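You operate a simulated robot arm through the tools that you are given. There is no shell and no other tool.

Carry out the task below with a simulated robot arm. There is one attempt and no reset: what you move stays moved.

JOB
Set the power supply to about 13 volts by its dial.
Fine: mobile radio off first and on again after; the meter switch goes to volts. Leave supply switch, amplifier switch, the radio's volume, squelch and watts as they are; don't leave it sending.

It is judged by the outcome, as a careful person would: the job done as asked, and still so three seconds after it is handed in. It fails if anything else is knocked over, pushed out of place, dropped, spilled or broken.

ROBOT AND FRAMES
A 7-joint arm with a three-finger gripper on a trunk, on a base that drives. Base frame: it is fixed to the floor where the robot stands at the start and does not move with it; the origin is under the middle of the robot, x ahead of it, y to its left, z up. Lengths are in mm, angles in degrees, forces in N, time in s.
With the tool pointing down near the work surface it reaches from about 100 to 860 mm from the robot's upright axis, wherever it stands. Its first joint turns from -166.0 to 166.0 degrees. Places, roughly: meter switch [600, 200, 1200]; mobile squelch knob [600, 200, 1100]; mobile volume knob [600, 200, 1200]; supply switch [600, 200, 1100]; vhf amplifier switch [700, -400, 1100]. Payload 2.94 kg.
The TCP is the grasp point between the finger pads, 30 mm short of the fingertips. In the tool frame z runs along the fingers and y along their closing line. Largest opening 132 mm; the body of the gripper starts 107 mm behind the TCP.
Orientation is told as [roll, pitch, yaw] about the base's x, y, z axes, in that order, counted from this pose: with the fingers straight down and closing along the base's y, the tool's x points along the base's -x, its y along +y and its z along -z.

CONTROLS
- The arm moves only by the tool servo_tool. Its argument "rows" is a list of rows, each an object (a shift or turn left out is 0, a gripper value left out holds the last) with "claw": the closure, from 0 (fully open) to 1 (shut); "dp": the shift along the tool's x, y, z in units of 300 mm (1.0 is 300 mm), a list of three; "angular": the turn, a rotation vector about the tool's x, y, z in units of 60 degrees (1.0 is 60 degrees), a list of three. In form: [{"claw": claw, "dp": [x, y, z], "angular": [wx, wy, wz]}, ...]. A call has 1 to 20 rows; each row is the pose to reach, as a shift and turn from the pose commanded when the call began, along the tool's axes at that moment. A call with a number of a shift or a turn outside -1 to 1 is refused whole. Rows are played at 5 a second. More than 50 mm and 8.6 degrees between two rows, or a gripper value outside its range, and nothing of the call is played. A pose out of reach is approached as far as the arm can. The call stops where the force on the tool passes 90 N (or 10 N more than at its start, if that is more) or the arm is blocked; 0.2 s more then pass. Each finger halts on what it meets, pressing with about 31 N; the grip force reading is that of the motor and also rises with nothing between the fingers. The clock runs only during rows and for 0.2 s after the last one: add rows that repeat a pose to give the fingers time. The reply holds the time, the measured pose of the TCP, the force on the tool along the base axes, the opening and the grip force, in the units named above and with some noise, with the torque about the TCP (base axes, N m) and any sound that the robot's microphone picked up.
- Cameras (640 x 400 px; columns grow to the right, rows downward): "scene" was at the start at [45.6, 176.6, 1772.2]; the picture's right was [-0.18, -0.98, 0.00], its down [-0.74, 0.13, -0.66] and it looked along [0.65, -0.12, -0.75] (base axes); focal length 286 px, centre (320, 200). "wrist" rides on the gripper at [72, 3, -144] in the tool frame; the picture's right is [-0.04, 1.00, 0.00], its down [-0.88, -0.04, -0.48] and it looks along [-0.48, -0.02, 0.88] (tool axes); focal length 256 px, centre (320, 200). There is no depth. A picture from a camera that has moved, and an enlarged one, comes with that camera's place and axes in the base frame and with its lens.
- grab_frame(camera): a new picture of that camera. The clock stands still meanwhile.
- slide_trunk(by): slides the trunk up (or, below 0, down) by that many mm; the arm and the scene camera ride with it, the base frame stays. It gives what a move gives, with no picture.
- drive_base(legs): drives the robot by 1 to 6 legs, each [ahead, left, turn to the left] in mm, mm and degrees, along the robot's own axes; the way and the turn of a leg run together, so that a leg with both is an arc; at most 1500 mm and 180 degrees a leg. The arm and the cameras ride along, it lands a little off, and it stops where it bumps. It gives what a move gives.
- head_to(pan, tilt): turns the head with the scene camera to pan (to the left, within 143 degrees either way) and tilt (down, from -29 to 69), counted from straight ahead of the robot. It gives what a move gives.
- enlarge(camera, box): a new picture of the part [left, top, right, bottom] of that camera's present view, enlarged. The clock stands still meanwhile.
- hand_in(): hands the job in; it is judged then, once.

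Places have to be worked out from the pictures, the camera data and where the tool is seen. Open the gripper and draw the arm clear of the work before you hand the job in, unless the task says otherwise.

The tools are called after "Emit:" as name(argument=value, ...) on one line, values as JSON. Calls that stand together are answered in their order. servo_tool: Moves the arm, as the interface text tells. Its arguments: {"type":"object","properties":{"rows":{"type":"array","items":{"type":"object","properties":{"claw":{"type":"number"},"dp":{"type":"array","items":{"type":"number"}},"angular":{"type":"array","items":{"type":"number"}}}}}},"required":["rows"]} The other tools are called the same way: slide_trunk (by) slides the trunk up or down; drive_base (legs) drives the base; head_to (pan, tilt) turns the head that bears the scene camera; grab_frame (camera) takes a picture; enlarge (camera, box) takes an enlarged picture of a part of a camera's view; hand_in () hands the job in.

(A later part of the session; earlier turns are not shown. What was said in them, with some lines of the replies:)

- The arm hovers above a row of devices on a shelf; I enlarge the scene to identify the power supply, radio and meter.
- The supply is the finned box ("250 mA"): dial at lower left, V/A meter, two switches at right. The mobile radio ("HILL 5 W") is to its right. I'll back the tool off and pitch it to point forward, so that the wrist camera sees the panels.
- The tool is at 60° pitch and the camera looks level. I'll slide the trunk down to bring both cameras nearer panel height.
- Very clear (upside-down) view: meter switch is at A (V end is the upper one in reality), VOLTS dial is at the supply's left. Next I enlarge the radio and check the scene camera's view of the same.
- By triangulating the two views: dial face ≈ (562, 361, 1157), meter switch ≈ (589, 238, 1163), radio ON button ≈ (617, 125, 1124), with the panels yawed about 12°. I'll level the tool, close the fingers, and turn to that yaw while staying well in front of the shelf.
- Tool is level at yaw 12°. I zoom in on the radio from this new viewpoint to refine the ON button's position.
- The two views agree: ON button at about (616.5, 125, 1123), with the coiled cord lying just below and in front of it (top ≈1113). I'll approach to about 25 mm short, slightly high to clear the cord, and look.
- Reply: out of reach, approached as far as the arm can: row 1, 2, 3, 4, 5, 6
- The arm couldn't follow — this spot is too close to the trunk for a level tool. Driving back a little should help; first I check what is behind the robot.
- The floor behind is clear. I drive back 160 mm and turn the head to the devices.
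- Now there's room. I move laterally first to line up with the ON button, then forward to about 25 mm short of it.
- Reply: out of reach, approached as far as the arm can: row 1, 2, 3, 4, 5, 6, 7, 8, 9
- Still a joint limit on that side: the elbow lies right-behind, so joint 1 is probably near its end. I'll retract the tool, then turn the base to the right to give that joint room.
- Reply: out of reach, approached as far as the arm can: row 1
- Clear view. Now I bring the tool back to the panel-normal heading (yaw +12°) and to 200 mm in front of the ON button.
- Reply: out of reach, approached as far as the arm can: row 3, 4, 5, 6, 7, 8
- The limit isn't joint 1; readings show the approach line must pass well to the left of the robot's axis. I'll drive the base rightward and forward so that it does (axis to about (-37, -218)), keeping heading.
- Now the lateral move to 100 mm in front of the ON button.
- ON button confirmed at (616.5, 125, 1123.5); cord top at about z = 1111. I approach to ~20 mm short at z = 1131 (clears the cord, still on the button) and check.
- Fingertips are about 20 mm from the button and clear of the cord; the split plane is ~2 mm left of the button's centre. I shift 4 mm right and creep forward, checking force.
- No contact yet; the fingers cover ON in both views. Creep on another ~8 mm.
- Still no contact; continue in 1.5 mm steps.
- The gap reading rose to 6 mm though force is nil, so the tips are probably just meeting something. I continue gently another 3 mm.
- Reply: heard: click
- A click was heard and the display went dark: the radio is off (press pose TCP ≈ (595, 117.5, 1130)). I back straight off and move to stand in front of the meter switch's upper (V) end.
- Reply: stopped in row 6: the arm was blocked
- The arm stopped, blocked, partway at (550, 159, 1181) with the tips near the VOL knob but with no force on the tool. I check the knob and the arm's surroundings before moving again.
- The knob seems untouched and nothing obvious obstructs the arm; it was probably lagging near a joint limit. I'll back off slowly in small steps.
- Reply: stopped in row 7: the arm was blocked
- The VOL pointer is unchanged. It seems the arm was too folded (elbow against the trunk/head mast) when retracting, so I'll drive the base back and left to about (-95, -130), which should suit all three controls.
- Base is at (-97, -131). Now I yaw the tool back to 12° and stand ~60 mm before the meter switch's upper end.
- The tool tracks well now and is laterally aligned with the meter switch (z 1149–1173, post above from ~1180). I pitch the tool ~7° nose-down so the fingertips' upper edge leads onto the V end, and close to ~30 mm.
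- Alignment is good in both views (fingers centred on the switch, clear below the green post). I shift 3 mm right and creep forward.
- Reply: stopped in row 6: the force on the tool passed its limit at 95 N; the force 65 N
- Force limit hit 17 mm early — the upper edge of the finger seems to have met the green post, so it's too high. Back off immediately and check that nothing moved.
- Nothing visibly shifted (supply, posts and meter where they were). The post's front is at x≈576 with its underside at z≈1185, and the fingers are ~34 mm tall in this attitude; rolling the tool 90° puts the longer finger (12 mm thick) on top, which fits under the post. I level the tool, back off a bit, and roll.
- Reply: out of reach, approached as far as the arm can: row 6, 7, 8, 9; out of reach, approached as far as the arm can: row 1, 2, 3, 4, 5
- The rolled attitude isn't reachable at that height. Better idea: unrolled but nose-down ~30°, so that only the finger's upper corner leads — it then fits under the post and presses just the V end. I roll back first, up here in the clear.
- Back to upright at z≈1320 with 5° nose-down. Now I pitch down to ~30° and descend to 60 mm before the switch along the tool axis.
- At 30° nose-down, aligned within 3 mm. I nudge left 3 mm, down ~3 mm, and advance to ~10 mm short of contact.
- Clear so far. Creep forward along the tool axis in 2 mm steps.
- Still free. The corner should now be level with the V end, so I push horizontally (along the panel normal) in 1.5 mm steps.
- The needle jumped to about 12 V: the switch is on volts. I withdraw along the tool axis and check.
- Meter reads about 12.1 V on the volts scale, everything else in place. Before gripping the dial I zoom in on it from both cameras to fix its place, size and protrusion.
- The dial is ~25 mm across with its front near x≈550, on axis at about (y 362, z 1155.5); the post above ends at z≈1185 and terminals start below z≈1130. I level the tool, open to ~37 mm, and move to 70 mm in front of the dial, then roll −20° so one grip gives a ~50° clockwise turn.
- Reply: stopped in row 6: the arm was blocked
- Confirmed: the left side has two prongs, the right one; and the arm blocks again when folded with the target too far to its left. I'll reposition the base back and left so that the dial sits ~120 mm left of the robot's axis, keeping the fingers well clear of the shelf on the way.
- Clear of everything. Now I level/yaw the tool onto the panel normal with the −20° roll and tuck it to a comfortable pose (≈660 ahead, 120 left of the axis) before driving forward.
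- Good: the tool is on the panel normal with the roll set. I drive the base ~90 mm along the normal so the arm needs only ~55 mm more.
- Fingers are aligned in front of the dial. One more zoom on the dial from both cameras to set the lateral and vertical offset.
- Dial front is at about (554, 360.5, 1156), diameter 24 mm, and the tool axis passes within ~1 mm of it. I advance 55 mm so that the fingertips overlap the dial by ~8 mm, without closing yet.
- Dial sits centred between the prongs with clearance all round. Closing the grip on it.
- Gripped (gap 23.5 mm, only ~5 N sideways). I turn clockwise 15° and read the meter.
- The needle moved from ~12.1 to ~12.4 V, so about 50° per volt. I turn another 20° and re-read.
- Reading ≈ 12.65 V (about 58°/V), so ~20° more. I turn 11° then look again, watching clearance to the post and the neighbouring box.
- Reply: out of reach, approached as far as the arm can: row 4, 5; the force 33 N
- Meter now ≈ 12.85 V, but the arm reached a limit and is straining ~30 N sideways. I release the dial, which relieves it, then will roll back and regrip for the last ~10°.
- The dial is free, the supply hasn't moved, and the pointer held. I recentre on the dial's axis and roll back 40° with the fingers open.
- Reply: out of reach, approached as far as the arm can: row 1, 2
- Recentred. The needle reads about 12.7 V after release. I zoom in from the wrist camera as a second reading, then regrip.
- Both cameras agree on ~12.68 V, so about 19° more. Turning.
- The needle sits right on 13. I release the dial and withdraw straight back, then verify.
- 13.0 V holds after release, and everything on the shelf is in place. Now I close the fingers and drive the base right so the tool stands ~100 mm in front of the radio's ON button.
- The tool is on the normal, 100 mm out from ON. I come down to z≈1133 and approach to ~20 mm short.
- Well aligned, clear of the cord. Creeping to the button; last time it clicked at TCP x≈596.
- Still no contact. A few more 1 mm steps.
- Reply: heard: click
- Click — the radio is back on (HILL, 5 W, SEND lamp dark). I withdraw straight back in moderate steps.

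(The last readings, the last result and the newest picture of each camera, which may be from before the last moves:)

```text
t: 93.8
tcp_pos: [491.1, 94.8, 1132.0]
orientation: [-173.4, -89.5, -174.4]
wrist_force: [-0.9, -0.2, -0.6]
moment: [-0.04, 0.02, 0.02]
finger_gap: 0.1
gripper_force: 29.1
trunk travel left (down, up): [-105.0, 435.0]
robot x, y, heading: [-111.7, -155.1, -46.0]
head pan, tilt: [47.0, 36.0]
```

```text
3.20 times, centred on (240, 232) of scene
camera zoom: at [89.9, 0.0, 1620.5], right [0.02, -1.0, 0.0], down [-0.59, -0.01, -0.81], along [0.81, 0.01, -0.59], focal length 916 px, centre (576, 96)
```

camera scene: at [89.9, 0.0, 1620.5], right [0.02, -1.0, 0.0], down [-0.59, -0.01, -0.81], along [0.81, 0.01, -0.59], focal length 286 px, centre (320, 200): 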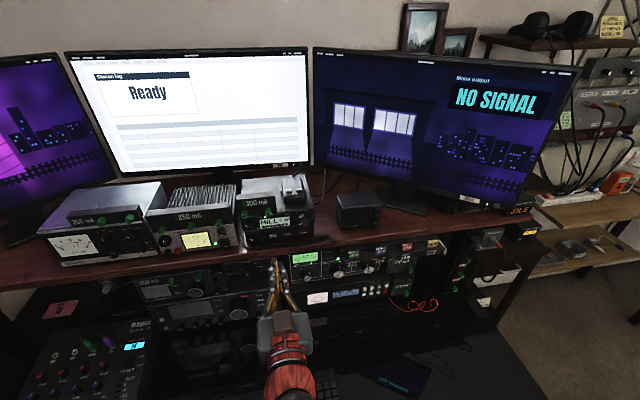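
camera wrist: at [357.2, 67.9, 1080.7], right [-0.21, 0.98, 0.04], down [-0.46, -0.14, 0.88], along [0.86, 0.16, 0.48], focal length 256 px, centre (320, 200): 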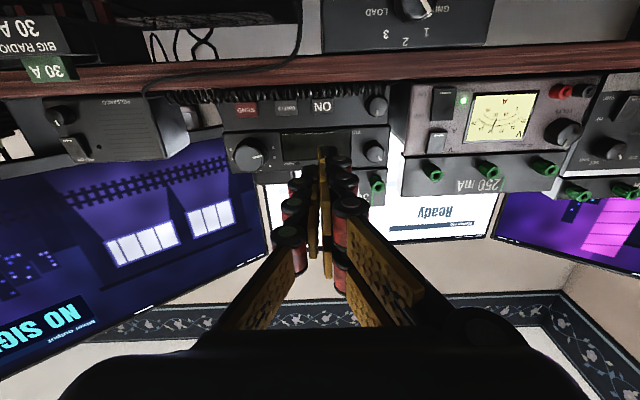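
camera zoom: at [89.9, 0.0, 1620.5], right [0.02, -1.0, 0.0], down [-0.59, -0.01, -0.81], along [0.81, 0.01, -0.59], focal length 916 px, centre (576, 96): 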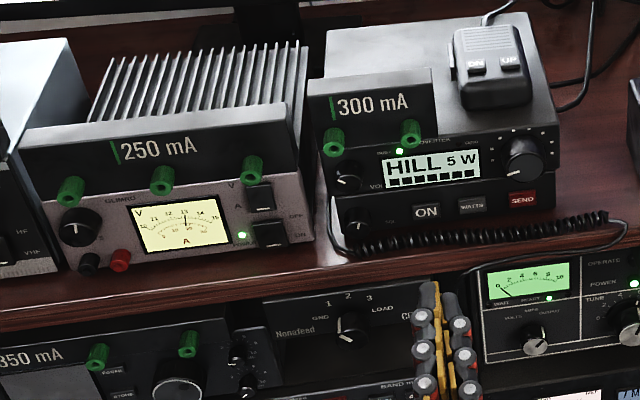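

Radio on at HILL/5 W. I back the base away, open the gripper, and take final close-up readings.

Emit:
drive_base(legs=[[-104, -101, 0]])

Emit:
servo_tool(rows=[{"claw": 0.6}, {"claw": 0.3}, {"claw": 0}, {"claw": 0}, {"claw": 0}, {"claw": 0}, {"claw": 0}, {"claw": 0}])

Emit:
grab_frame(camera="scene")

Emit:
enlarge(camera="scene", box=[140, 160, 300, 260])

Emit:
enlarge(camera="wrist", box=[240, 80, 480, 230])

```text
t: 95.2
tcp_pos: [346.2, 100.5, 1133.8]
orientation: [-172.9, -89.6, -174.9]
wrist_force: [0.9, -0.5, 0.6]
moment: [-0.01, 0.01, 0.01]
finger_gap: 0.1
gripper_force: 28.4
trunk travel left (down, up): [-105.0, 435.0]
robot x, y, heading: [-256.2, -150.0, -46.1]
head pan, tilt: [47.0, 36.0]
```

```text
t: 97.0
tcp_pos: [345.9, 100.2, 1132.6]
orientation: [-172.7, -89.5, -175.3]
wrist_force: [-0.1, -0.7, 0.2]
moment: [0.02, -0.03, 0.05]
finger_gap: 122.1
gripper_force: 0.1
trunk travel left (down, up): [-105.0, 435.0]
robot x, y, heading: [-262.3, -150.2, -46.3]
head pan, tilt: [47.0, 36.0]
```

```text
taken
camera scene: at [-55.8, 4.8, 1620.4], right [0.02, -1.0, 0.0], down [-0.59, -0.01, -0.81], along [0.81, 0.01, -0.59], focal length 286 px, centre (320, 200)
```

scene: 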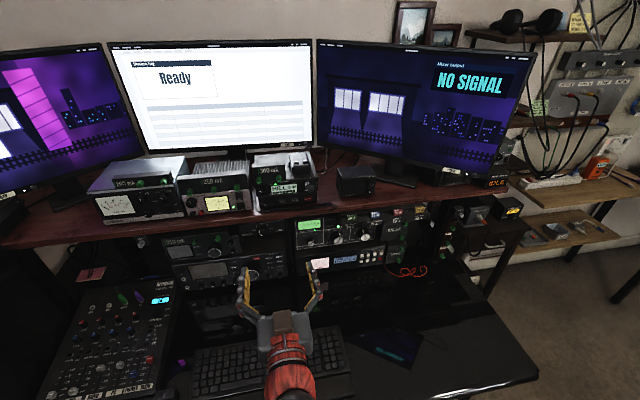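

```text
4.00 times, centred on (220, 210) of scene
camera zoom: at [-55.8, 4.8, 1620.4], right [0.02, -1.0, 0.0], down [-0.59, -0.01, -0.81], along [0.81, 0.01, -0.59], focal length 1145 px, centre (720, 160)
```

zoom: 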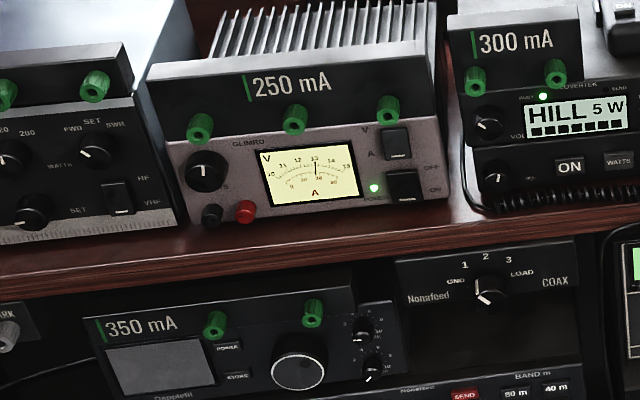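

```text
2.67 times, centred on (360, 155) of wrist
camera zoom: at [205.3, 72.2, 1059.0], right [-0.21, 0.98, 0.04], down [-0.46, -0.14, 0.88], along [0.86, 0.16, 0.48], focal length 683 px, centre (213, 320)
```

zoom: 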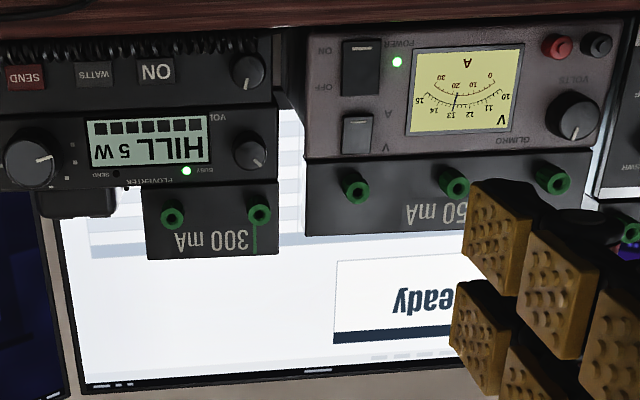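

The meter reads 13 V on the volts range, the radio is on and not sending, its volume, squelch and watts are unchanged, and the supply switch is still on. The gripper is open and clear, so I hand in.

Emit:
hand_in()

```text
The job is handed in.
```

The power supply is set to 13 V by its dial, and the meter still read 13 V with the radio back on.

- **Radio:** I switched it off before touching the dial and back on afterwards. It shows HILL, 5 W, with the SEND lamp dark.
- **Meter switch:** it is now on volts.
- **Left alone:** the supply switch is still on, and the radio's volume, squelch and watts are unchanged. I did not touch the amplifier switch.

While reaching for the meter switch, a finger pushed against the green post above it and the arm stopped at 95 N. I backed off at once, and the pictures showed nothing moved. Later the arm strained at about 30 N while turning the dial, so I let go and gripped it again. The supply stayed in place.

The gripper is open and the arm is clear of the shelf.
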